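You operate a simulated robot arm through the tools that you are given. There is no shell and no other tool.

You run a simulated robot arm. Do the job below in one go: nothing can be reset, and whatever is moved stays where it is left.

## Task
Pump the sight glass clear of bubbles, then pump up into the green.
Fine: blue tank handle and white slider open first; slider shut for pressure, never past the green; tank shut at the end. Where these are worked on the way, their far stop is far enough and under half their travel is too little: blue tank handle, white slider.

It is judged by the outcome, as a careful person would: the job done as asked, and still so three seconds after it is handed in. It fails if anything else is knocked over, pushed out of place, dropped, spilled or broken.

## Robot
A 7-joint arm with a two-finger parallel gripper, fixed in place. Base frame: the origin is on the floor under the middle of its stand, x ahead of it, y to its left, z up; the work surface is at about z = 860. Units: mm, degrees, N and s.
With the tool pointing down near the work surface it reaches from about 200 to 740 mm from the base axis. Its first joint turns from -166.0 to 166.0 degrees. Payload 1.57 kg.
Tool frame: the origin (TCP) lies between the finger pads and is the grasp point; the fingertips stand 30 mm ahead of it; z points along the fingers, y is the line along which they close. Largest opening 110 mm; finger width 24, thickness 12; the body of the gripper, 48 by 112 mm, starts 78 mm behind the TCP.
Orientation is that of the tool frame in the base frame, as [roll, pitch, yaw] about the fixed x, y, z axes, in that order (R = Rz(yaw) Ry(pitch) Rx(roll)). With the fingers straight down and closing along the base's y, the tool's x points along the base's -x, its y along +y and its z along -z.

## Interface
- The arm moves only by the tool servo_tool. Its argument "targets" is a list of rows, each a list of 2 entries, a list of its own where there are three numbers: the shift along the tool's x, y, z in mm, then the turn, a rotation vector about the tool's x, y, z in degrees. In form: [[[tx, ty, tz], [rx, ry, rz]], ...]. A call has 1 to 20 rows; each row shifts and turns the commanded pose from where the row before left it, along the tool's axes as they then stand. "fingers" is the closure in counts, from 0 (fully open) to 255 (shut), set as the call begins (left out, the last holds). A row lasts 0.2 s, in which the tool goes at most 50 mm and 8.6 degrees; a call with a longer step from one row to the next is refused whole, and so is a gripper value outside its range. Where a pose cannot be reached the arm comes as near as it can. A force on the tool above 50 N (or 10 N above the force at the start of the call, whichever is more), or a blocked arm, ends the call early, and 0.2 s more pass. The fingers move at their own pace (about 45 mm/s each) and stop on an object; they squeeze with about 21 N. The grip force told is the motor's: it shows also when the fingers shut on nothing. Time passes only in rows, and 0.2 s behind the last, so rows that do not move let the fingers close. The reply holds the time, the measured pose of the TCP, the force on the tool along the base axes, the opening and the grip force, in the units named above and with some noise, with the torque about the TCP (base axes, N m) and any sound that the robot's microphone picked up.
- Cameras (640 x 400 px; columns grow to the right, rows downward): "scene" is fixed at [222.8, 501.5, 1595.4]; the picture's right is [-0.82, -0.57, 0.00], its down [-0.52, 0.75, -0.41] and it looks along [0.23, -0.34, -0.91] (base axes); focal length 214 px, centre (320, 200). "wrist" rides on the gripper at [70, 16, -141] in the tool frame; the picture's right is [-0.23, 0.97, 0.00], its down [-0.86, -0.20, -0.48] and it looks along [-0.47, -0.11, 0.88] (tool axes); focal length 222 px, centre (320, 200). There is no depth. A picture from a camera that has moved, and an enlarged one, comes with that camera's place and axes in the base frame and with its lens. The place of the scene camera against the robot may be out by one fixed shift of up to 18 mm in any direction.
- snapshot(camera): a new picture of that camera. No time passes.
- lift_body(by): slides the trunk up (or, below 0, down) by that many mm; the arm rides with it, the base frame stays. It gives what a move gives, with no picture.
- zoom(camera, box): a new picture of the part [left, top, right, bottom] of that camera's present view, enlarged. No time passes.
- hand_in(): hands the job in; it is judged then, once.

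Places have to be worked out from the pictures, the camera data and where the tool is seen. Open the gripper and draw the arm clear of the work before you hand the job in, unless the task says otherwise.

The tools are called after "Request:" by a JSON object that holds its "api" and its "payload". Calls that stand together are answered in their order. servo_tool: Moves the arm, as the interface text tells. Its arguments: {"type":"object","properties":{"targets":{"type":"array","items":{"type":"array"}},"fingers":{"type":"number"}},"required":["targets"]} The other tools are called the same way: lift_body (by) moves the trunk up or down; snapshot (camera) takes a picture; zoom (camera, box) takes an enlarged picture of a part of a camera's view; hand_in () hands the job in.

At the start:

```text
time: 0.0
eef_pos: [422.9, 8.7, 1242.9]
ee_rot: [-180.0, 0.0, -180.0]
force: [0.1, 0.1, -0.4]
wrist_torque: [0.01, 0.01, 0.0]
width: 110.1
finger_force: 0.0
trunk travel left (down, up): [-475.0, 115.0]
```

scene: 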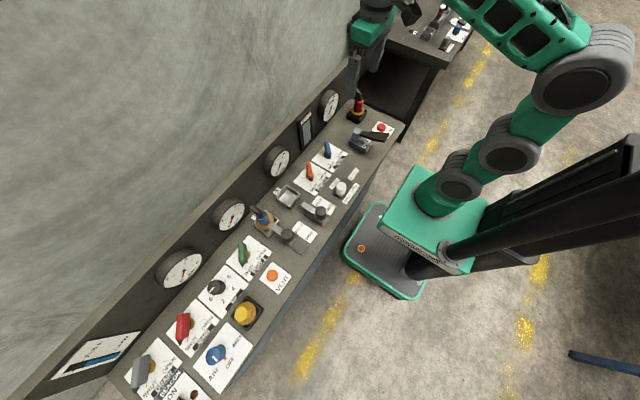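
wrist: 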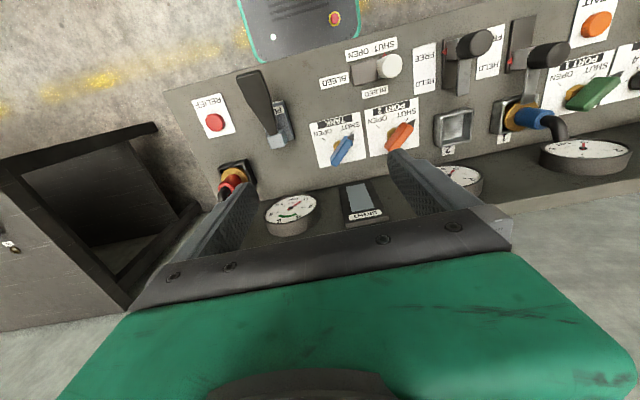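

I start by looking closer at both views to identify the controls (tank handle, slider, pump, gauge, sight glass).

Request:
{"api": "zoom", "payload": {"camera": "wrist", "box": [180, 20, 420, 240]}}

Request:
{"api": "zoom", "payload": {"camera": "scene", "box": [260, 80, 420, 230]}}

Request:
{"api": "zoom", "payload": {"camera": "wrist", "box": [400, 0, 640, 220]}}

Request:
{"api": "zoom", "payload": {"camera": "scene", "box": [100, 170, 340, 400]}}

```text
1.82 times, centred on (300, 130) of wrist
camera zoom: at [352.3, 24.9, 1382.9], right [0.23, 0.97, 0.0], down [0.86, -0.2, 0.48], along [0.47, -0.11, -0.88], focal length 404 px, centre (356, 327)
```

zoom: 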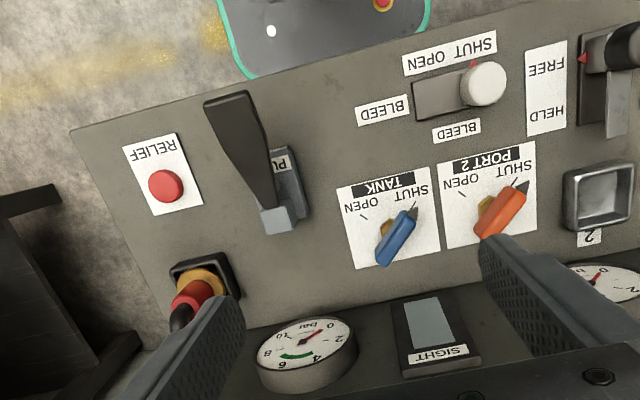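

```text
2.67 times, centred on (340, 155) of scene
camera zoom: at [222.8, 501.5, 1595.4], right [-0.82, -0.57, 0.0], down [-0.52, 0.75, -0.41], along [0.23, -0.34, -0.91], focal length 572 px, centre (267, 320)
```

zoom: 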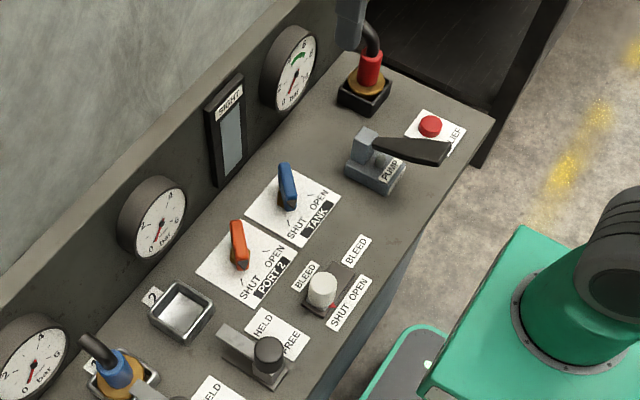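

```text
1.82 times, centred on (520, 110) of wrist
camera zoom: at [352.3, 24.9, 1382.9], right [0.23, 0.97, 0.0], down [0.86, -0.2, 0.48], along [0.47, -0.11, -0.88], focal length 404 px, centre (-44, 364)
```

zoom: 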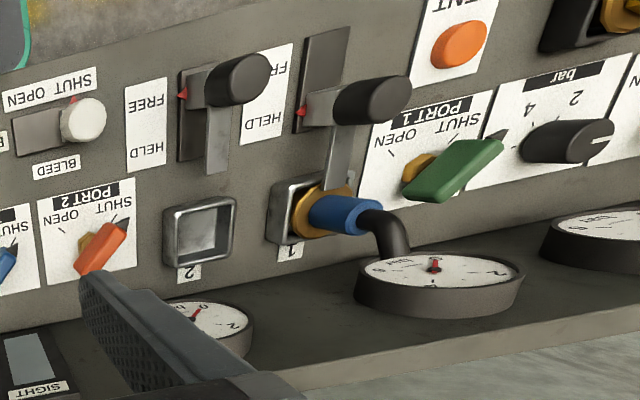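

```text
1.74 times, centred on (220, 285) of scene
camera zoom: at [222.8, 501.5, 1595.4], right [-0.82, -0.57, 0.0], down [-0.52, 0.75, -0.41], along [0.23, -0.34, -0.91], focal length 373 px, centre (494, 52)
```

zoom: 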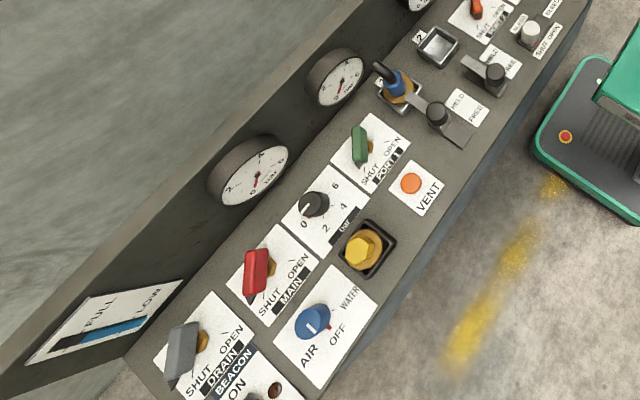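

The bench carries, from the far end: RELIEF button, PUMP lever, blue TANK handle (about x≈500, y≈35), white BLEED slider, with gauge and sight glass on the back upstand. I zoom tighter to read the gauge, sight glass and handle positions.

Request:
{"api": "zoom", "payload": {"camera": "scene", "box": [295, 80, 355, 130]}}

Request:
{"api": "zoom", "payload": {"camera": "scene", "box": [300, 130, 370, 210]}}

Request:
{"api": "zoom", "payload": {"camera": "wrist", "box": [250, 170, 400, 250]}}

Request:
{"api": "zoom", "payload": {"camera": "wrist", "box": [220, 60, 320, 160]}}

```text
8.00 times, centred on (325, 105) of scene
camera zoom: at [222.8, 501.5, 1595.4], right [-0.82, -0.57, 0.0], down [-0.52, 0.75, -0.41], along [0.23, -0.34, -0.91], focal length 1716 px, centre (280, 960)
```

zoom: 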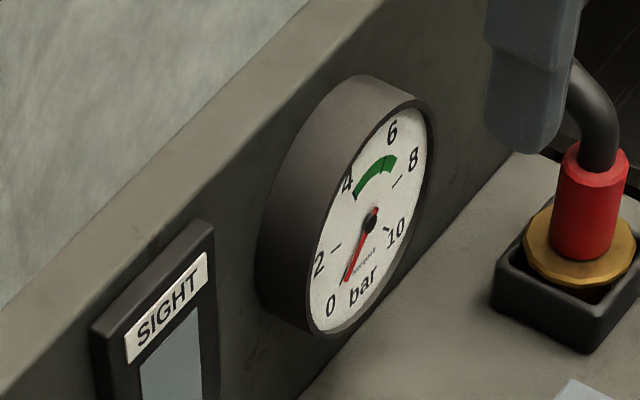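

```text
5.00 times, centred on (335, 170) of scene
camera zoom: at [222.8, 501.5, 1595.4], right [-0.82, -0.57, 0.0], down [-0.52, 0.75, -0.41], along [0.23, -0.34, -0.91], focal length 1072 px, centre (245, 350)
```

zoom: 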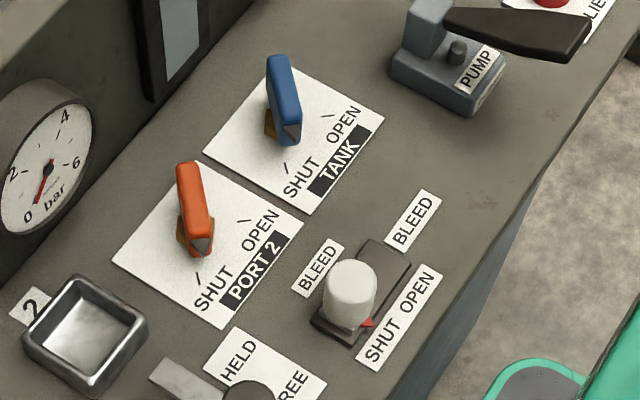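

```text
4.27 times, centred on (325, 210) of wrist
camera zoom: at [352.3, 24.9, 1382.9], right [0.23, 0.97, 0.0], down [0.86, -0.2, 0.48], along [0.47, -0.11, -0.88], focal length 948 px, centre (299, 157)
```

zoom: 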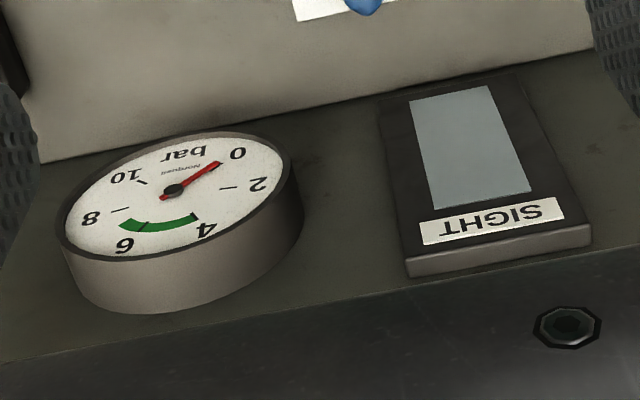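

```text
4.00 times, centred on (270, 110) of wrist
camera zoom: at [352.3, 24.9, 1382.9], right [0.23, 0.97, 0.0], down [0.86, -0.2, 0.48], along [0.47, -0.11, -0.88], focal length 888 px, centre (520, 560)
```

zoom: 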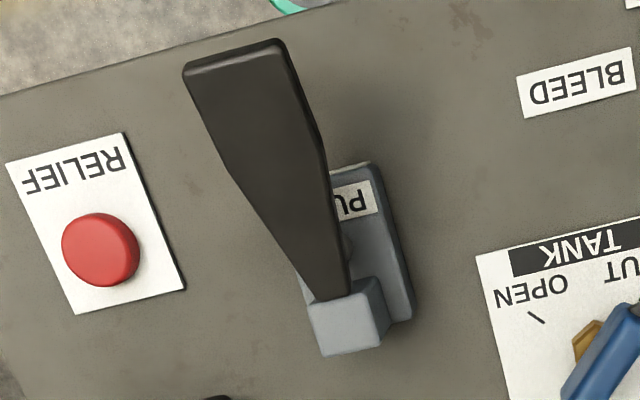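

The gauge reads about 0 (green ≈4.3–6.8 bar), tank handle points to SHUT, slider knob is at SHUT end. I go lower with the wrist camera above the blue handle for a close look, still well above the pump lever (top ≈ z 970).

Request:
{"api": "servo_tool", "payload": {"targets": [[[2.6, 10, 36], [0, 0, 0]], [[2.6, 10, 36], [0, 0, 0]], [[2.6, 10, 36], [0, 0, 0]], [[2.6, 10, 36], [0, 0, 0]], [[2.6, 10, 36], [0, 0, 0]]]}}

Request:
{"api": "snapshot", "payload": {"camera": "wrist"}}

Request:
{"api": "snapshot", "payload": {"camera": "scene"}}

```text
time: 1.2
eef_pos: [411.1, 60.3, 1062.7]
ee_rot: [179.9, 0.1, -180.0]
force: [-0.8, -1.2, -0.8]
wrist_torque: [0.01, -0.02, 0.0]
width: 109.8
finger_force: 0.0
trunk travel left (down, up): [-475.0, 115.0]
```

```text
taken
camera wrist: at [339.8, 76.6, 1204.5], right [0.23, 0.97, 0.0], down [0.85, -0.2, 0.48], along [0.47, -0.11, -0.88], focal length 222 px, centre (320, 200)
```

wrist: 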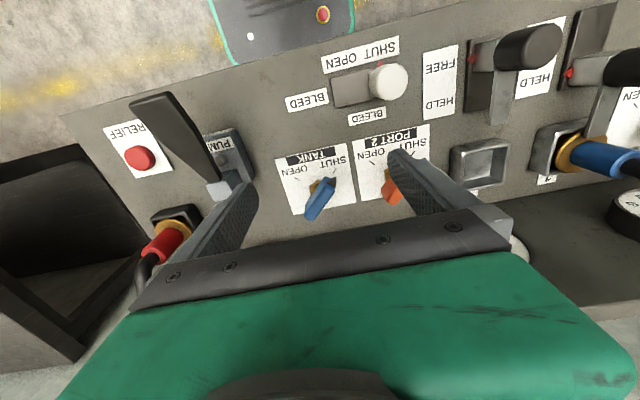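

```text
taken
```

scene: 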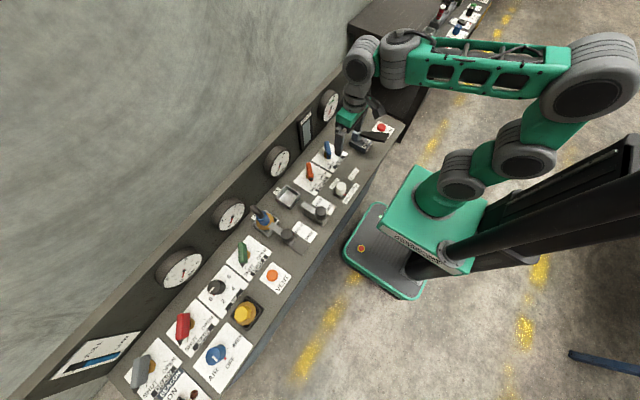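

The wrist view now covers tank handle, slider and pump; I zoom on each for measurement.

Request:
{"api": "zoom", "payload": {"camera": "wrist", "box": [260, 130, 420, 230]}}

Request:
{"api": "zoom", "payload": {"camera": "wrist", "box": [280, 30, 440, 130]}}

Request:
{"api": "zoom", "payload": {"camera": "wrist", "box": [100, 80, 270, 210]}}

Request:
{"api": "zoom", "payload": {"camera": "scene", "box": [290, 80, 400, 170]}}

```text
4.00 times, centred on (340, 180) of wrist
camera zoom: at [339.8, 76.6, 1204.5], right [0.23, 0.97, 0.0], down [0.85, -0.2, 0.48], along [0.47, -0.11, -0.88], focal length 888 px, centre (240, 280)
```

zoom: 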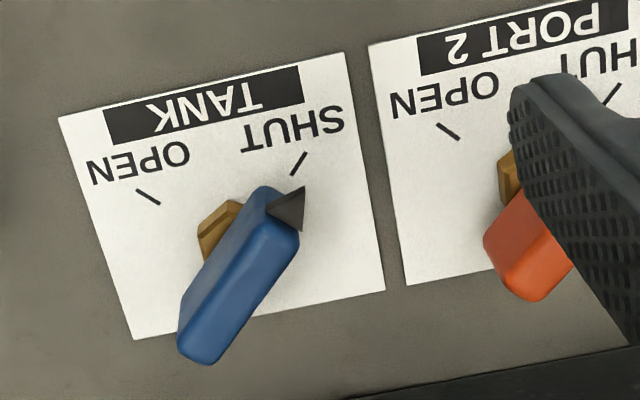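

```text
4.00 times, centred on (360, 80) of wrist
camera zoom: at [339.8, 76.6, 1204.5], right [0.23, 0.97, 0.0], down [0.85, -0.2, 0.48], along [0.47, -0.11, -0.88], focal length 888 px, centre (160, 680)
```

zoom: 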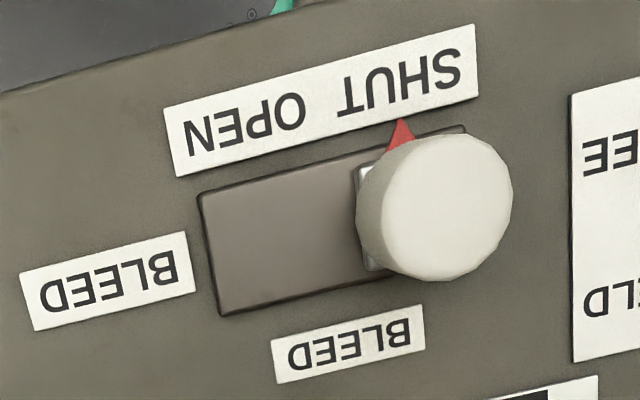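

```text
3.08 times, centred on (185, 145) of wrist
camera zoom: at [339.8, 76.6, 1204.5], right [0.23, 0.97, 0.0], down [0.85, -0.2, 0.48], along [0.47, -0.11, -0.88], focal length 684 px, centre (735, 369)
```

zoom: 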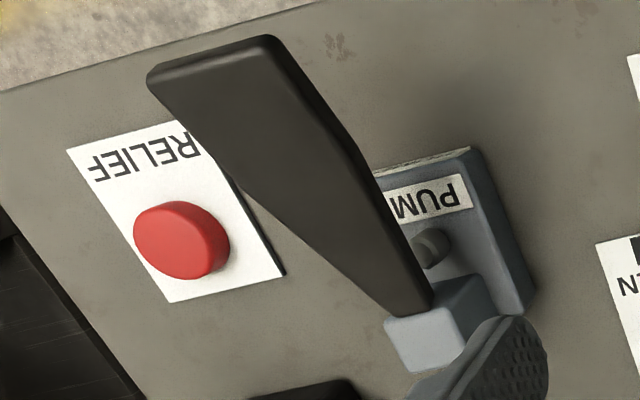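

```text
4.44 times, centred on (345, 125) of scene
camera zoom: at [222.8, 501.5, 1595.4], right [-0.82, -0.57, 0.0], down [-0.52, 0.75, -0.41], along [0.23, -0.34, -0.91], focal length 953 px, centre (209, 533)
```

zoom: 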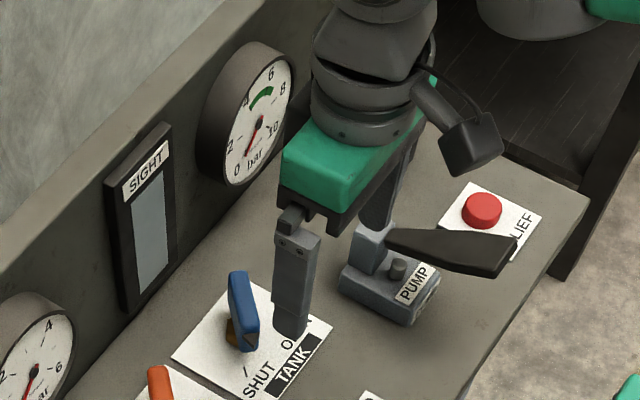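

Working out the plate: pivot of the tank handle ≈ (511, 38), SHUT tick ≈ 138°, OPEN tick ≈ 222° (base angle), bar about ±42 mm. I zoom more closely to get its height and width.

Request:
{"api": "zoom", "payload": {"camera": "wrist", "box": [295, 165, 345, 225]}}

Request:
{"api": "zoom", "payload": {"camera": "scene", "box": [310, 130, 360, 180]}}

```text
6.67 times, centred on (320, 195) of wrist
camera zoom: at [339.8, 76.6, 1204.5], right [0.23, 0.97, 0.0], down [0.85, -0.2, 0.48], along [0.47, -0.11, -0.88], focal length 1481 px, centre (320, 233)
```

zoom: 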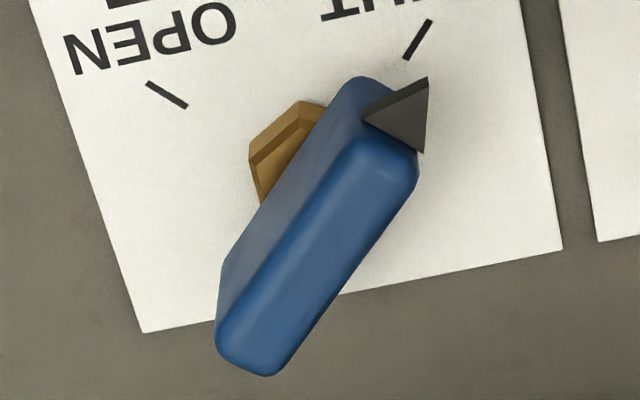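

```text
8.00 times, centred on (335, 155) of scene
camera zoom: at [222.8, 501.5, 1595.4], right [-0.82, -0.57, 0.0], down [-0.52, 0.75, -0.41], along [0.23, -0.34, -0.91], focal length 1716 px, centre (200, 560)
```

zoom: 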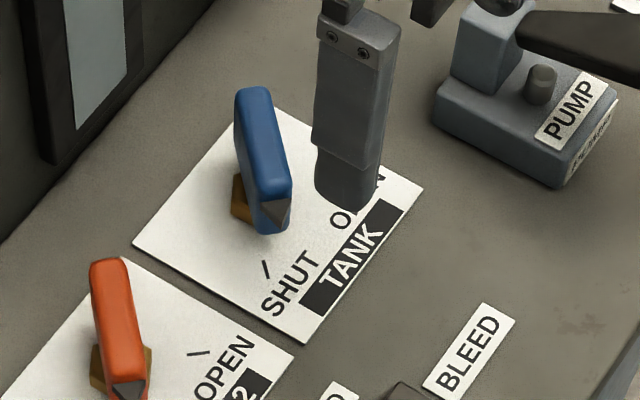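

The estimates put the tank handle's bar centre near (507, 38) with top z≈900–915, pointing along 138°. I move above it with the fingers turned to close across the bar, staying high, to verify from a new viewpoint.

Request:
{"api": "servo_tool", "payload": {"targets": [[[-24, -5.5, 13], [0, 0, 0]], [[-24, -5.5, 13], [0, 0, 0]], [[-24, -5.5, 13], [0, 0, 0]], [[-24, -5.5, 13], [0, 0, 0]], [[0, 0, 0], [0, 0, 7]], [[0, 0, 0], [0, 0, 7]], [[0, 0, 0], [0, 0, 7]], [[0, 0, 0], [0, 0, 7]], [[0, 0, 0], [0, 0, 7]], [[0, 0, 0], [0, 0, 7]]]}}

Request:
{"api": "snapshot", "payload": {"camera": "wrist"}}

Request:
{"api": "zoom", "payload": {"camera": "scene", "box": [280, 70, 400, 170]}}

```text
time: 3.4
eef_pos: [507.3, 35.8, 1010.4]
ee_rot: [-180.0, 0.1, 137.9]
force: [-0.2, -0.1, 0.4]
wrist_torque: [0.02, -0.02, 0.0]
width: 109.9
finger_force: 0.0
trunk travel left (down, up): [-475.0, 115.0]
```

```text
taken
camera wrist: at [464.4, 95.5, 1150.9], right [0.82, 0.57, 0.0], down [0.5, -0.72, 0.48], along [0.27, -0.39, -0.88], focal length 222 px, centre (320, 200)
```

wrist: 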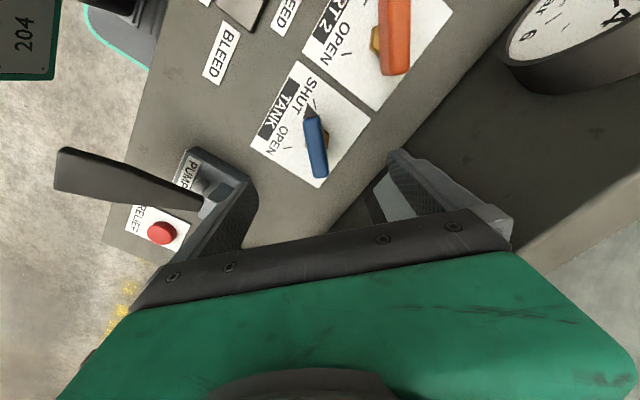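

```text
4.00 times, centred on (340, 120) of scene
camera zoom: at [222.8, 501.5, 1595.4], right [-0.82, -0.57, 0.0], down [-0.52, 0.75, -0.41], along [0.23, -0.34, -0.91], focal length 858 px, centre (240, 520)
```

zoom: 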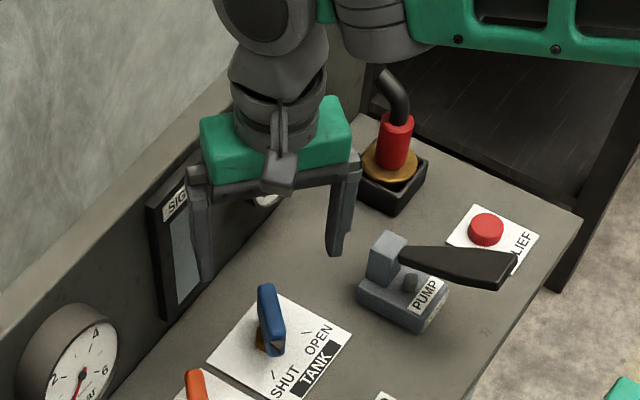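

I zoom on the handle in the new wrist view to triangulate it.

Request:
{"api": "zoom", "payload": {"camera": "wrist", "box": [250, 60, 370, 190]}}

Request:
{"api": "zoom", "payload": {"camera": "wrist", "box": [285, 95, 345, 185]}}

```text
3.08 times, centred on (310, 125) of wrist
camera zoom: at [464.4, 95.5, 1150.9], right [0.82, 0.57, 0.0], down [0.5, -0.72, 0.48], along [0.27, -0.39, -0.88], focal length 684 px, centre (351, 431)
```

zoom: 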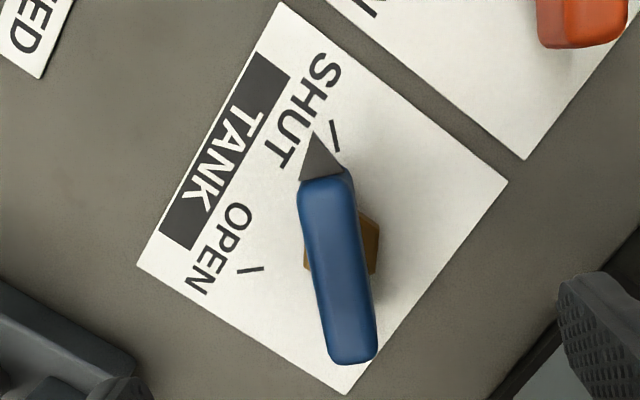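

```text
4.44 times, centred on (315, 140) of wrist
camera zoom: at [464.4, 95.5, 1150.9], right [0.82, 0.57, 0.0], down [0.5, -0.72, 0.48], along [0.27, -0.39, -0.88], focal length 987 px, centre (342, 467)
```

zoom: 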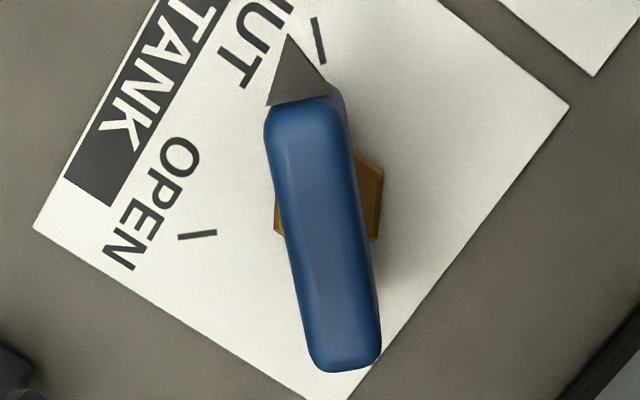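

Triangulating from two wrist views: pointer tip at (466, 71, 908), hex/bar centre ≈ (500, 38), bar ~62×19 mm, top z≈916, along ≈137°. I half close the fingers and go down to TCP z≈914 so the tips stay above the hex nut.

Request:
{"api": "servo_tool", "payload": {"targets": [[[6.9, -3.3, 20], [0, 0, 0]], [[0, 0, 26], [0, 0, 0]], [[0, 0, 26], [0, 0, 0]], [[0, 0, 24], [0, 0, 0]]], "fingers": 125}}

Request:
{"api": "snapshot", "payload": {"camera": "wrist"}}

Request:
{"api": "zoom", "payload": {"camera": "scene", "box": [290, 90, 370, 170]}}

```text
time: 4.4
eef_pos: [499.8, 37.6, 914.1]
ee_rot: [-179.9, 0.0, 138.1]
force: [0.4, 0.2, -0.6]
wrist_torque: [0.02, -0.01, 0.0]
width: 56.0
finger_force: 0.1
trunk travel left (down, up): [-475.0, 115.0]
```

```text
taken
camera wrist: at [457.6, 97.1, 1055.1], right [0.82, 0.57, 0.0], down [0.5, -0.72, 0.48], along [0.27, -0.39, -0.88], focal length 222 px, centre (320, 200)
```

wrist: 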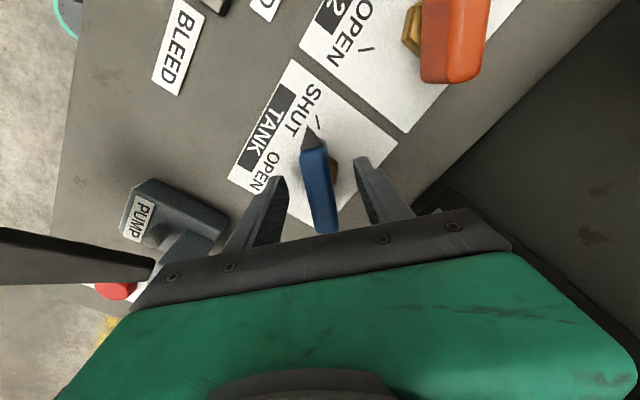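

```text
5.00 times, centred on (330, 130) of scene
camera zoom: at [222.8, 501.5, 1595.4], right [-0.82, -0.57, 0.0], down [-0.52, 0.75, -0.41], along [0.23, -0.34, -0.91], focal length 1072 px, centre (270, 550)
```

zoom: 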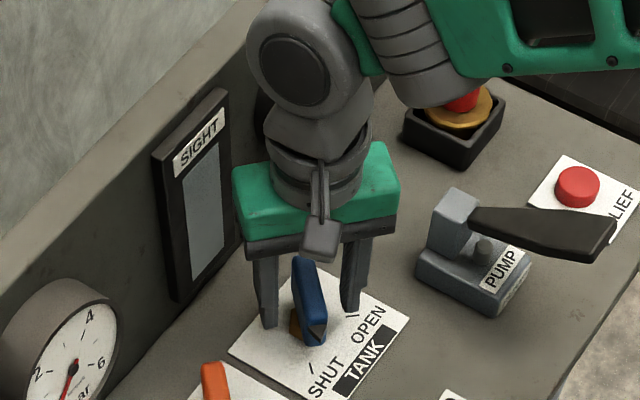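

The bar stands between the fingers, reasonably centred. I close on it with still rows.

Request:
{"api": "servo_tool", "payload": {"targets": [[[0, 0, 0], [0, 0, 0]], [[0, 0, 0], [0, 0, 0]], [[0, 0, 0], [0, 0, 0]], [[0, 0, 0], [0, 0, 0]]], "fingers": 255}}

Request:
{"api": "zoom", "payload": {"camera": "wrist", "box": [230, 60, 430, 240]}}

```text
time: 5.4
eef_pos: [499.3, 37.7, 914.3]
ee_rot: [179.9, 0.0, 138.1]
force: [0.8, 1.4, -1.8]
wrist_torque: [0.09, -0.11, -0.01]
width: 18.8
finger_force: 29.2
trunk travel left (down, up): [-475.0, 115.0]
```

```text
2.22 times, centred on (330, 150) of wrist
camera zoom: at [457.7, 97.3, 1055.0], right [0.82, 0.57, 0.0], down [0.5, -0.72, 0.48], along [0.27, -0.39, -0.88], focal length 494 px, centre (298, 311)
```

zoom: 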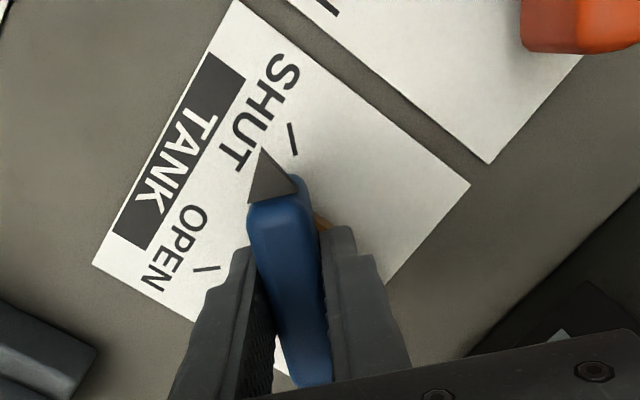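

Good grip (18.8 mm, little side force). I start turning from SHUT toward OPEN (counter-clockwise from above = negative about tool z), a part first to read the forces.

Request:
{"api": "servo_tool", "payload": {"targets": [[[0, 0, 0], [0, 0, -6]], [[0, 0, 0], [0, 0, -6]], [[0, 0, 0], [0, 0, -6]], [[0, 0, 0], [0, 0, -6]]]}}

Request:
{"api": "zoom", "payload": {"camera": "wrist", "box": [230, 60, 430, 240]}}

```text
time: 6.4
eef_pos: [499.9, 38.0, 914.2]
ee_rot: [179.9, 0.0, 162.1]
force: [3.9, -3.0, 4.2]
wrist_torque: [0.08, 1.0, 0.02]
width: 18.8
finger_force: 33.0
trunk travel left (down, up): [-475.0, 115.0]
```

```text
2.22 times, centred on (330, 150) of wrist
camera zoom: at [437.1, 75.3, 1054.9], right [0.52, 0.86, 0.0], down [0.75, -0.45, 0.48], along [0.41, -0.25, -0.88], focal length 494 px, centre (298, 311)
```

zoom: 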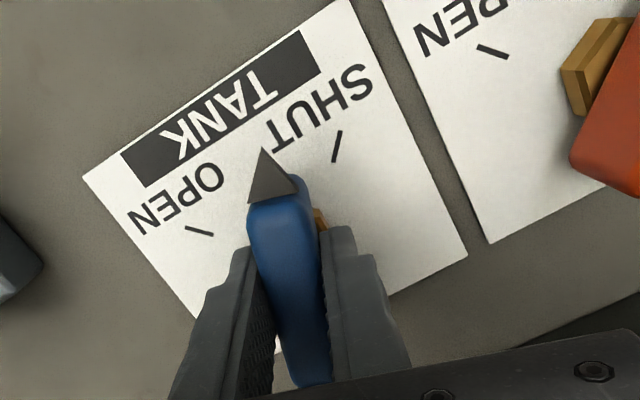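

The handle follows the tool with small forces. I continue to about 78° of turn.

Request:
{"api": "servo_tool", "payload": {"targets": [[[0, 0, 0], [0, 0, -6]], [[0, 0, 0], [0, 0, -6]], [[0, 0, 0], [0, 0, -6]], [[0, 0, 0], [0, 0, -6]], [[0, 0, 0], [0, 0, -6]], [[0, 0, 0], [0, 0, -6]], [[0, 0, 0], [0, 0, -6]], [[0, 0, 0], [0, 0, -6]], [[0, 0, 0], [0, 0, -6]]]}}

Request:
{"api": "zoom", "payload": {"camera": "wrist", "box": [230, 60, 430, 240]}}

```text
time: 8.4
eef_pos: [499.3, 37.5, 913.5]
ee_rot: [-179.9, -0.1, -143.9]
force: [4.4, -8.5, 3.7]
wrist_torque: [0.38, -0.97, -0.01]
width: 18.9
finger_force: 32.9
trunk travel left (down, up): [-475.0, 115.0]
```

```text
2.22 times, centred on (330, 150) of wrist
camera zoom: at [432.8, 9.6, 1054.9], right [-0.39, 0.92, 0.0], down [0.81, 0.34, 0.48], along [0.44, 0.19, -0.88], focal length 494 px, centre (298, 311)
```

zoom: 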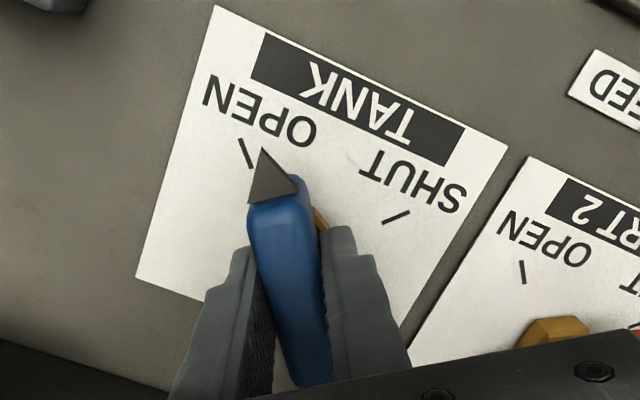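

Pointer is nearly at OPEN (yaw 216°). I add small steps to reach the stop.

Request:
{"api": "servo_tool", "payload": {"targets": [[[0, 0, 0], [0, 0, -3]], [[0, 0, 0], [0, 0, -3]], [[0, 0, 0], [0, 0, -3]]]}}

Request:
{"api": "zoom", "payload": {"camera": "wrist", "box": [230, 60, 430, 240]}}

```text
time: 9.2
eef_pos: [499.7, 36.9, 913.9]
ee_rot: [180.0, 0.0, -134.9]
force: [8.1, -10.7, 7.7]
wrist_torque: [-0.71, 0.75, -0.06]
width: 19.2
finger_force: 32.8
trunk travel left (down, up): [-475.0, 115.0]
```

```text
2.22 times, centred on (330, 150) of wrist
camera zoom: at [437.9, -0.3, 1054.9], right [-0.53, 0.85, 0.0], down [0.75, 0.46, 0.48], along [0.41, 0.25, -0.88], focal length 494 px, centre (298, 311)
```

zoom: 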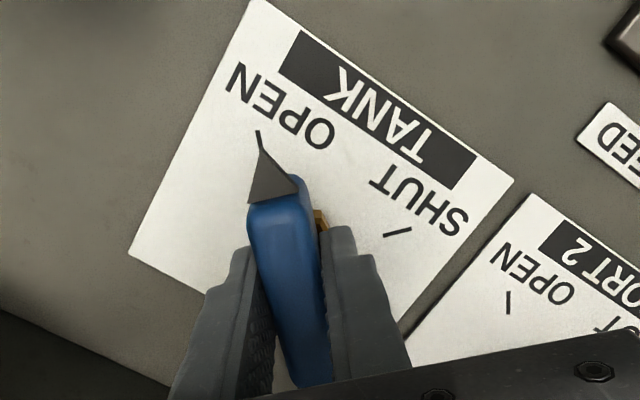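

Still turning freely at 225°; two more small steps to feel the stop.

Request:
{"api": "servo_tool", "payload": {"targets": [[[0, 0, 0], [0, 0, -3]], [[0, 0, 0], [0, 0, -3]]]}}

Request:
{"api": "zoom", "payload": {"camera": "wrist", "box": [230, 60, 430, 240]}}

```text
time: 9.8
eef_pos: [500.9, 37.1, 913.6]
ee_rot: [-180.0, 0.1, -128.9]
force: [6.4, -9.7, 7.0]
wrist_torque: [-0.03, -0.16, -1.12]
width: 21.1
finger_force: 34.0
trunk travel left (down, up): [-475.0, 115.0]
```

```text
2.22 times, centred on (330, 150) of wrist
camera zoom: at [441.8, -6.7, 1054.7], right [-0.61, 0.79, 0.0], down [0.69, 0.54, 0.48], along [0.38, 0.29, -0.88], focal length 494 px, centre (298, 311)
```

zoom: 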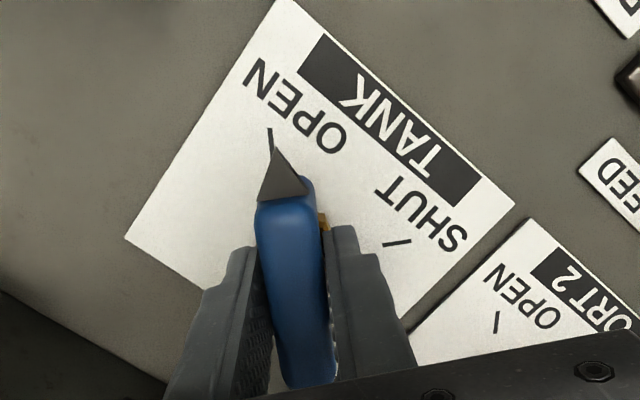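

Torque rose to −1.1 N·m and the pads are being spread: the stop is reached (OPEN). I back off 4°, open the fingers and rise straight up.

Request:
{"api": "servo_tool", "payload": {"targets": [[[0, 0, 0], [0, 0, 4]]]}}

Request:
{"api": "servo_tool", "payload": {"targets": [[[0, 0, 0], [0, 0, 0]], [[0, 0, 0], [0, 0, 0]], [[0, 0, 0], [0, 0, 0]], [[0, 0, -25], [0, 0, 0]], [[0, 0, -30], [0, 0, 0]], [[0, 0, -30], [0, 0, 0]]], "fingers": 125}}

Request:
{"api": "snapshot", "payload": {"camera": "wrist"}}

Request:
{"api": "zoom", "payload": {"camera": "scene", "box": [280, 70, 400, 210]}}

```text
time: 10.2
eef_pos: [499.7, 37.8, 914.4]
ee_rot: [-180.0, 0.2, -132.8]
force: [9.8, -10.8, 6.1]
wrist_torque: [-0.11, -0.12, -0.65]
width: 19.4
finger_force: 33.3
trunk travel left (down, up): [-475.0, 115.0]
```

```text
time: 11.6
eef_pos: [498.7, 36.8, 998.5]
ee_rot: [-179.9, 0.0, -133.0]
force: [-0.8, 0.3, -0.3]
wrist_torque: [-0.01, 0.01, -0.01]
width: 56.1
finger_force: 0.0
trunk travel left (down, up): [-475.0, 115.0]
```

```text
taken
camera wrist: at [439.0, -2.9, 1140.1], right [-0.56, 0.83, 0.0], down [0.73, 0.49, 0.48], along [0.4, 0.27, -0.88], focal length 222 px, centre (320, 200)
```

wrist: 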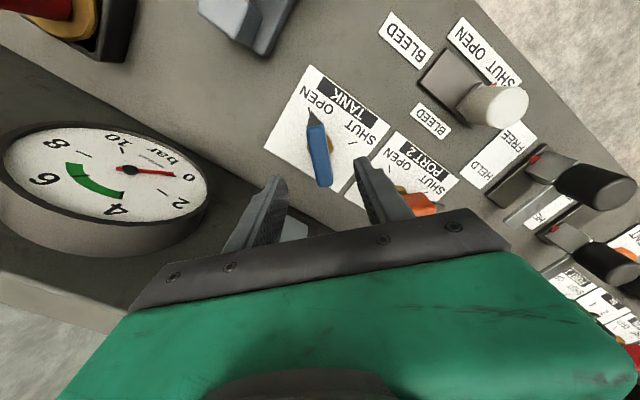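

```text
2.86 times, centred on (340, 140) of scene
camera zoom: at [222.8, 501.5, 1595.4], right [-0.82, -0.57, 0.0], down [-0.52, 0.75, -0.41], along [0.23, -0.34, -0.91], focal length 613 px, centre (263, 371)
```

zoom: 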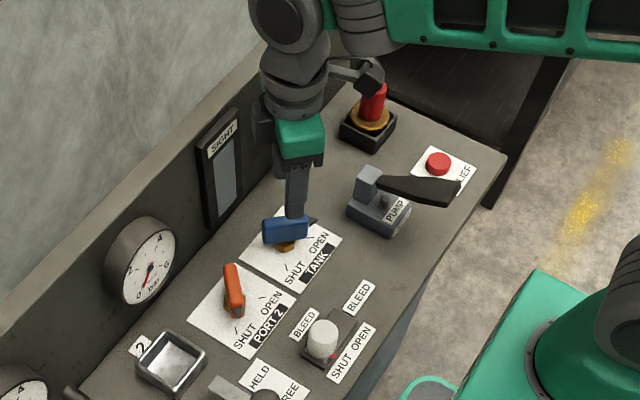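

Blue handle now points to OPEN. Next the white slider; I zoom on it from this second viewpoint to triangulate the knob.

Request:
{"api": "zoom", "payload": {"camera": "wrist", "box": [400, 20, 560, 150]}}

Request:
{"api": "zoom", "payload": {"camera": "scene", "box": [310, 160, 370, 210]}}

Request:
{"api": "zoom", "payload": {"camera": "scene", "box": [290, 100, 330, 150]}}

```text
3.08 times, centred on (480, 85) of wrist
camera zoom: at [439.0, -2.9, 1140.1], right [-0.56, 0.83, 0.0], down [0.73, 0.49, 0.48], along [0.4, 0.27, -0.88], focal length 684 px, centre (-172, 554)
```

zoom: 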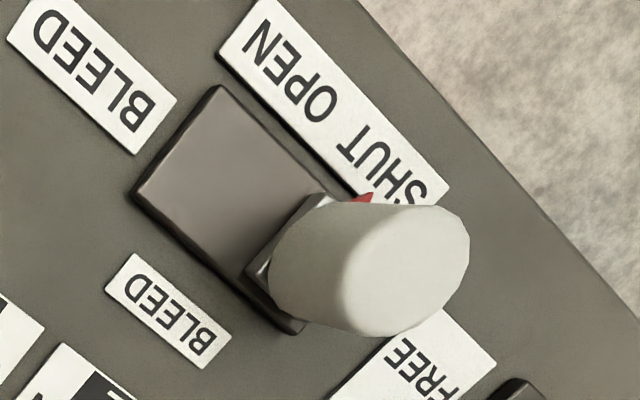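

```text
8.00 times, centred on (340, 185) of scene
camera zoom: at [222.8, 501.5, 1595.4], right [-0.82, -0.57, 0.0], down [-0.52, 0.75, -0.41], along [0.23, -0.34, -0.91], focal length 1716 px, centre (160, 320)
```

zoom: 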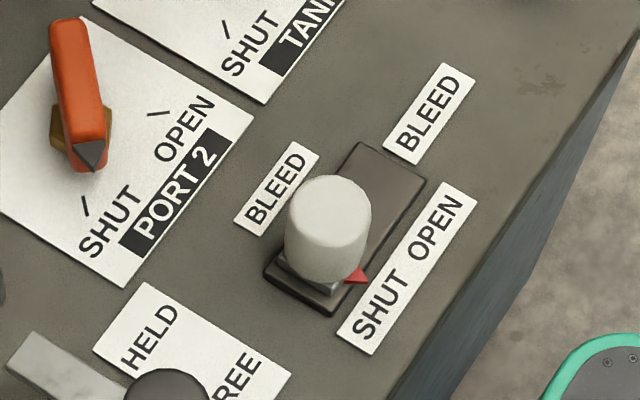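

```text
8.00 times, centred on (310, 125) of scene
camera zoom: at [222.8, 501.5, 1595.4], right [-0.82, -0.57, 0.0], down [-0.52, 0.75, -0.41], along [0.23, -0.34, -0.91], focal length 1716 px, centre (400, 800)
```

zoom: 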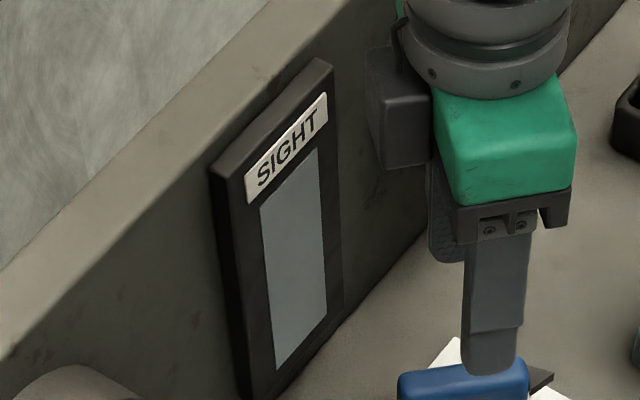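

Slider knob: Ø≈37 mm, centre ≈ (362, 155), top z≈918, currently at the SHUT (+y) end; slot spans y≈89–178 so it must go about 43 mm toward −y. I rise a little, turn the tool back square, and go above the knob with the fingers closing along y.

Request:
{"api": "servo_tool", "payload": {"targets": [[[0, 0, -10], [0, 0, 6.7]], [[0, 0, 0], [0, 0, 6.7]], [[0, 0, 0], [0, 0, 6.7]], [[0, 0, 0], [0, 0, 6.7]], [[0, 0, 0], [0, 0, 6.7]], [[0, 0, 0], [0, 0, 6.7]], [[0, 0, 0], [0, 0, 6.8]], [[34.2, 29.5, 0], [0, 0, 0]], [[34.2, 29.5, 0], [0, 0, 0]], [[34.2, 29.5, 0], [0, 0, 0]], [[34.2, 29.5, 0], [0, 0, 0]]], "fingers": 90}}

Request:
{"api": "snapshot", "payload": {"camera": "wrist"}}

Request:
{"api": "snapshot", "payload": {"camera": "scene"}}

```text
time: 14.0
eef_pos: [362.5, 156.5, 1007.5]
ee_rot: [-179.9, -0.1, -179.9]
force: [-0.5, 0.7, 0.1]
wrist_torque: [-0.01, 0.02, -0.01]
width: 71.3
finger_force: 0.0
trunk travel left (down, up): [-475.0, 115.0]
```

```text
taken
camera wrist: at [291.2, 173.6, 1149.7], right [0.23, 0.97, 0.0], down [0.85, -0.2, 0.48], along [0.47, -0.11, -0.88], focal length 222 px, centre (320, 200)
```

wrist: 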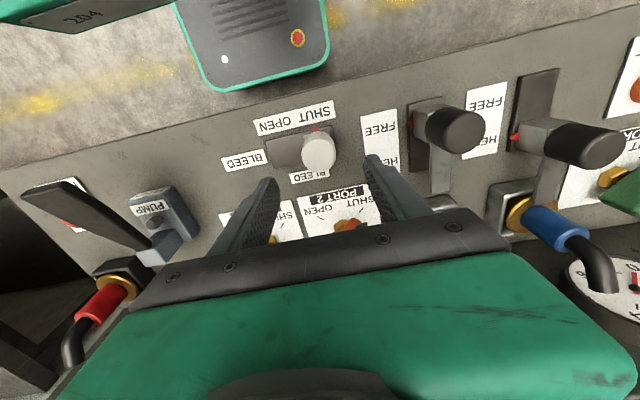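

```text
taken
```

scene: 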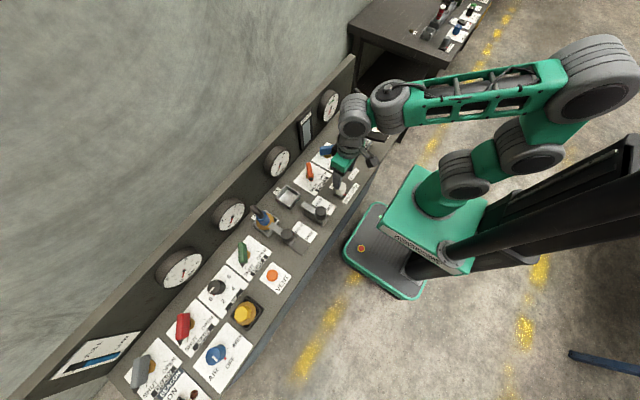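

The knob is right below between the fingers (71 mm apart), nothing else within the finger paths. I descend to z≈908 and close on the knob.

Request:
{"api": "servo_tool", "payload": {"targets": [[[0, -1.5, 25], [0, 0, 0]], [[0, 0, 25], [0, 0, 0]], [[0, 0, 25], [0, 0, 0]], [[0, 0, 24], [0, 0, 0]]]}}

Request:
{"api": "snapshot", "payload": {"camera": "wrist"}}

```text
time: 15.0
eef_pos: [361.9, 155.2, 909.5]
ee_rot: [180.0, -0.1, -180.0]
force: [-0.5, 0.5, -0.3]
wrist_torque: [0.0, 0.02, 0.0]
width: 71.4
finger_force: 0.1
trunk travel left (down, up): [-475.0, 115.0]
```

```text
taken
camera wrist: at [291.3, 171.1, 1050.6], right [0.23, 0.97, 0.0], down [0.86, -0.2, 0.48], along [0.47, -0.11, -0.88], focal length 222 px, centre (320, 200)
```

wrist: 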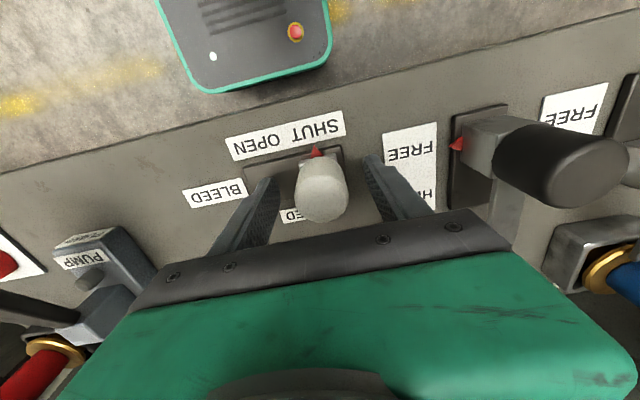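

Knob centred between the fingers; close on it.

Request:
{"api": "servo_tool", "payload": {"targets": [[[0, 0, 0], [0, 0, 0]], [[0, 0, 0], [0, 0, 0]], [[0, 0, 0], [0, 0, 0]], [[0, 0, 0], [0, 0, 0]]], "fingers": 255}}

```text
time: 16.0
eef_pos: [361.5, 155.0, 909.1]
ee_rot: [-180.0, 0.1, -179.9]
force: [-0.3, 2.2, -2.5]
wrist_torque: [-0.5, -0.31, 0.0]
width: 37.6
finger_force: 32.4
trunk travel left (down, up): [-475.0, 115.0]
```

Gripped the knob (37.6 mm). I slide it toward −y (OPEN) in small steps.

Request:
{"api": "servo_tool", "payload": {"targets": [[[0, -6, 0], [0, 0, 0]], [[0, -6, 0], [0, 0, 0]], [[0, -6, 0], [0, 0, 0]], [[0, -6, 0], [0, 0, 0]], [[0, -6, 0], [0, 0, 0]]]}}

Request:
{"api": "snapshot", "payload": {"camera": "wrist"}}

```text
time: 17.2
eef_pos: [361.0, 124.2, 909.0]
ee_rot: [-180.0, 0.1, -179.9]
force: [0.4, 1.4, 3.9]
wrist_torque: [-0.69, 0.76, 0.15]
width: 37.7
finger_force: 44.3
trunk travel left (down, up): [-475.0, 115.0]
```

```text
taken
camera wrist: at [291.2, 141.3, 1050.8], right [0.23, 0.97, 0.0], down [0.86, -0.2, 0.48], along [0.47, -0.11, -0.88], focal length 222 px, centre (320, 200)
```

wrist: 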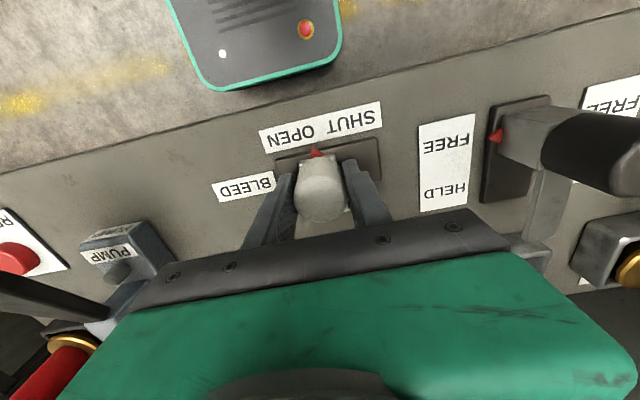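

The slider follows with low force (30 mm so far). I continue to the far stop.

Request:
{"api": "servo_tool", "payload": {"targets": [[[0, -4, 0], [0, 0, 0]], [[0, -4, 0], [0, 0, 0]], [[0, -4, 0], [0, 0, 0]], [[0, -3, 0], [0, 0, 0]]]}}

Request:
{"api": "snapshot", "payload": {"camera": "wrist"}}

```text
time: 18.2
eef_pos: [360.5, 110.2, 909.8]
ee_rot: [180.0, 0.0, -179.9]
force: [0.2, 1.6, -1.7]
wrist_torque: [-0.83, -0.29, -0.07]
width: 37.7
finger_force: 43.6
trunk travel left (down, up): [-475.0, 115.0]
```

```text
taken
camera wrist: at [291.1, 126.9, 1050.7], right [0.23, 0.97, 0.0], down [0.85, -0.2, 0.48], along [0.47, -0.11, -0.88], focal length 222 px, centre (320, 200)
```

wrist: 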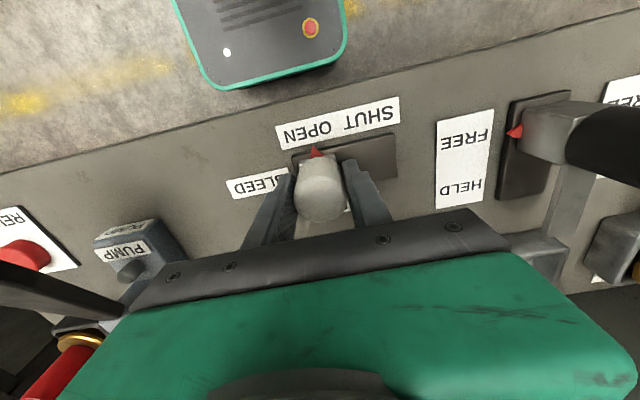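

No stop felt yet (45 mm). A few more 2 mm steps until force builds.

Request:
{"api": "servo_tool", "payload": {"targets": [[[0, -2, 0], [0, 0, 0]], [[0, -2, 0], [0, 0, 0]], [[0, -2, 0], [0, 0, 0]]]}}

Request:
{"api": "zoom", "payload": {"camera": "wrist", "box": [200, 80, 440, 230]}}

```text
time: 19.0
eef_pos: [361.9, 109.2, 909.9]
ee_rot: [-180.0, 0.2, -179.4]
force: [-1.3, 46.5, -5.6]
wrist_torque: [-1.03, 0.59, 0.3]
width: 37.8
finger_force: 43.6
trunk travel left (down, up): [-475.0, 115.0]
```

```text
2.67 times, centred on (320, 155) of wrist
camera zoom: at [291.1, 125.9, 1050.7], right [0.22, 0.98, 0.0], down [0.86, -0.19, 0.48], along [0.47, -0.1, -0.88], focal length 592 px, centre (320, 320)
```

zoom: 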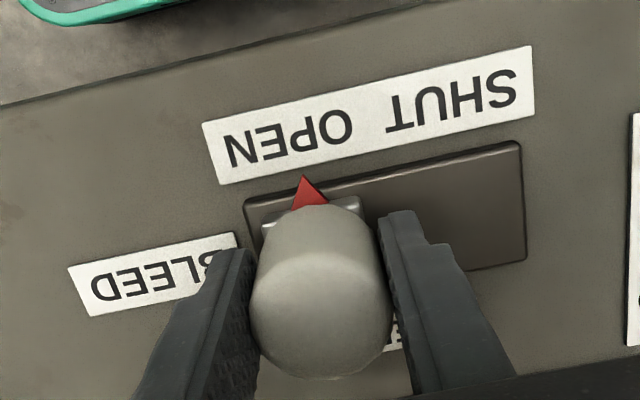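

Stop reached at y≈109 (46 N). I relax the command 5 mm back, release and rise.

Request:
{"api": "servo_tool", "payload": {"targets": [[[0, 2.5, 0], [0, 0, 0]], [[0, 2.3, 0], [0, 0, 0]]]}}

Request:
{"api": "servo_tool", "payload": {"targets": [[[0, 0, 0], [0, 0, 0]], [[0, 0, 0], [0, 0, 0]], [[0, 0, 0], [0, 0, 0]], [[0, 0, -25], [0, 0, 0]], [[0, 0, -35], [0, 0, 0]], [[0, 0, -40], [0, 0, 0]]], "fingers": 90}}

Request:
{"api": "snapshot", "payload": {"camera": "wrist"}}

Request:
{"api": "zoom", "payload": {"camera": "scene", "box": [280, 70, 420, 210]}}

```text
time: 19.6
eef_pos: [361.6, 110.3, 908.9]
ee_rot: [180.0, 0.0, 180.0]
force: [-2.3, 25.8, -3.5]
wrist_torque: [0.9, -0.86, 0.1]
width: 37.6
finger_force: 44.3
trunk travel left (down, up): [-475.0, 115.0]
```

```text
time: 21.0
eef_pos: [362.1, 106.8, 1010.3]
ee_rot: [-180.0, 0.0, -179.9]
force: [0.3, -0.8, -0.1]
wrist_torque: [0.01, 0.02, -0.01]
width: 71.2
finger_force: 0.0
trunk travel left (down, up): [-475.0, 115.0]
```

```text
taken
camera wrist: at [291.4, 124.0, 1150.7], right [0.23, 0.97, 0.0], down [0.86, -0.2, 0.48], along [0.47, -0.11, -0.88], focal length 222 px, centre (320, 200)
```

wrist: 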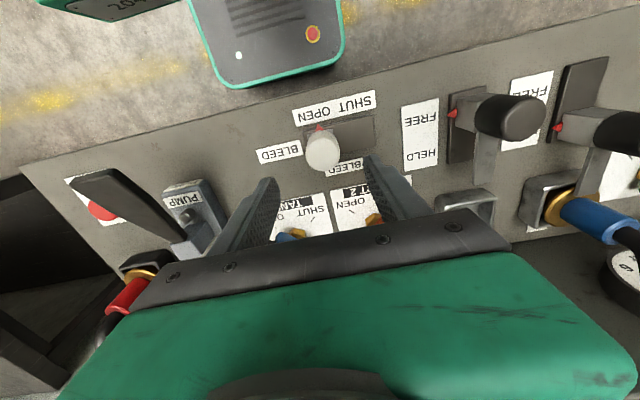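

```text
2.86 times, centred on (350, 140) of scene
camera zoom: at [222.8, 501.5, 1595.4], right [-0.82, -0.57, 0.0], down [-0.52, 0.75, -0.41], along [0.23, -0.34, -0.91], focal length 613 px, centre (234, 371)
```

zoom: 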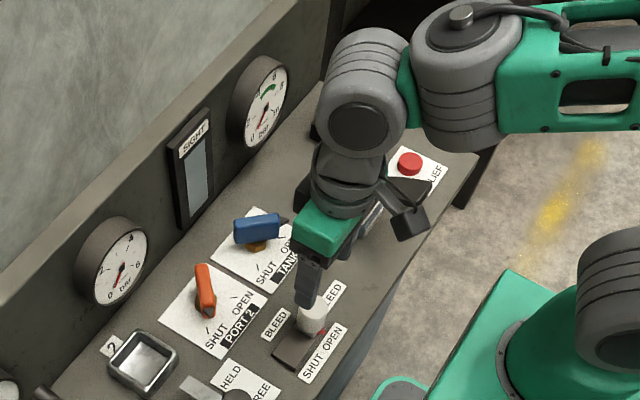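

Slider is at OPEN. The pump lever, from two views: tip at (319, −86, 970), joined to its block near (423, −86, 929), 40 mm wide. I close the fingers and move above the outer part of the lever to try a pressing stroke.

Request:
{"api": "servo_tool", "payload": {"targets": [[[0, 0, -25], [0, 0, 0]], [[5.2, -38.6, 0], [0, 0, 0]], [[5.2, -38.6, 0], [0, 0, 0]], [[5.2, -38.6, 0], [0, 0, 0]], [[5.2, -38.6, 0], [0, 0, 0]], [[5.2, -38.4, 0], [0, 0, 0]]], "fingers": 255}}

Request:
{"api": "snapshot", "payload": {"camera": "wrist"}}

Request:
{"api": "snapshot", "payload": {"camera": "scene"}}

```text
time: 22.4
eef_pos: [333.9, -83.2, 1033.2]
ee_rot: [180.0, 0.0, -179.8]
force: [0.3, -0.5, -0.6]
wrist_torque: [0.01, 0.0, 0.02]
width: 0.0
finger_force: 20.9
trunk travel left (down, up): [-475.0, 115.0]
```

```text
taken
camera wrist: at [264.1, -66.9, 1175.3], right [0.23, 0.97, 0.0], down [0.86, -0.2, 0.48], along [0.47, -0.11, -0.88], focal length 222 px, centre (320, 200)
```

wrist: 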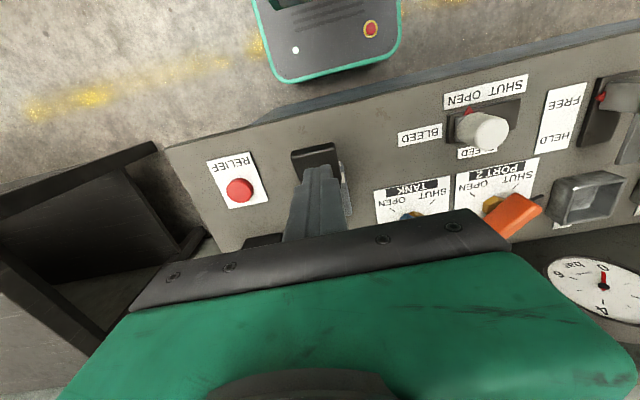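

```text
taken
```

scene: 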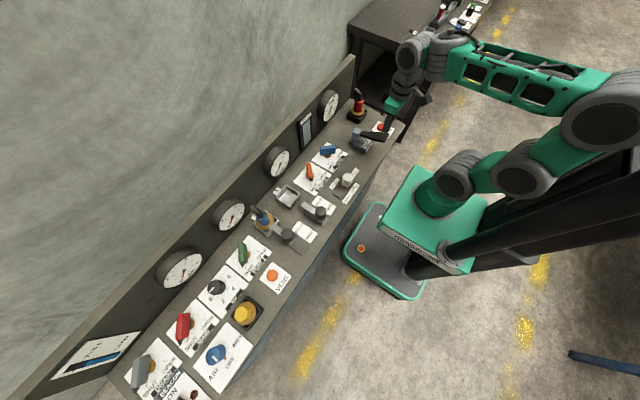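

The fingers are above the lever's outer part; gauge and sight glass remain visible in the scene view. I press down in one measured stroke, reading the force.

Request:
{"api": "servo_tool", "payload": {"targets": [[[0, -2.5, 14], [0, 0, 0]], [[0, 0, 14], [0, 0, 0]], [[0, 0, 8], [0, 0, 0]], [[0, 0, 6], [0, 0, 0]], [[0, 0, 6], [0, 0, 0]], [[0, 0, 6], [0, 0, 0]]]}}

Request:
{"api": "zoom", "payload": {"camera": "scene", "box": [290, 80, 420, 170]}}

```text
time: 23.8
eef_pos: [335.8, -86.3, 981.3]
ee_rot: [180.0, 0.0, -179.9]
force: [-0.6, 0.2, 1.6]
wrist_torque: [0.01, 0.03, 0.0]
width: 0.1
finger_force: 20.8
trunk travel left (down, up): [-475.0, 115.0]
```

```text
4.44 times, centred on (355, 125) of scene
camera zoom: at [222.8, 501.5, 1595.4], right [-0.82, -0.57, 0.0], down [-0.52, 0.75, -0.41], along [0.23, -0.34, -0.91], focal length 953 px, centre (164, 533)
```

zoom: 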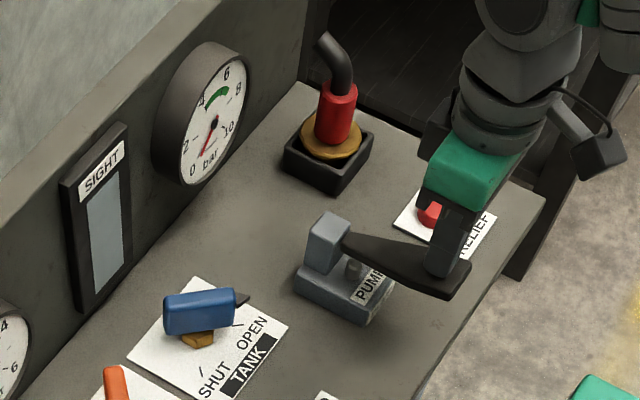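

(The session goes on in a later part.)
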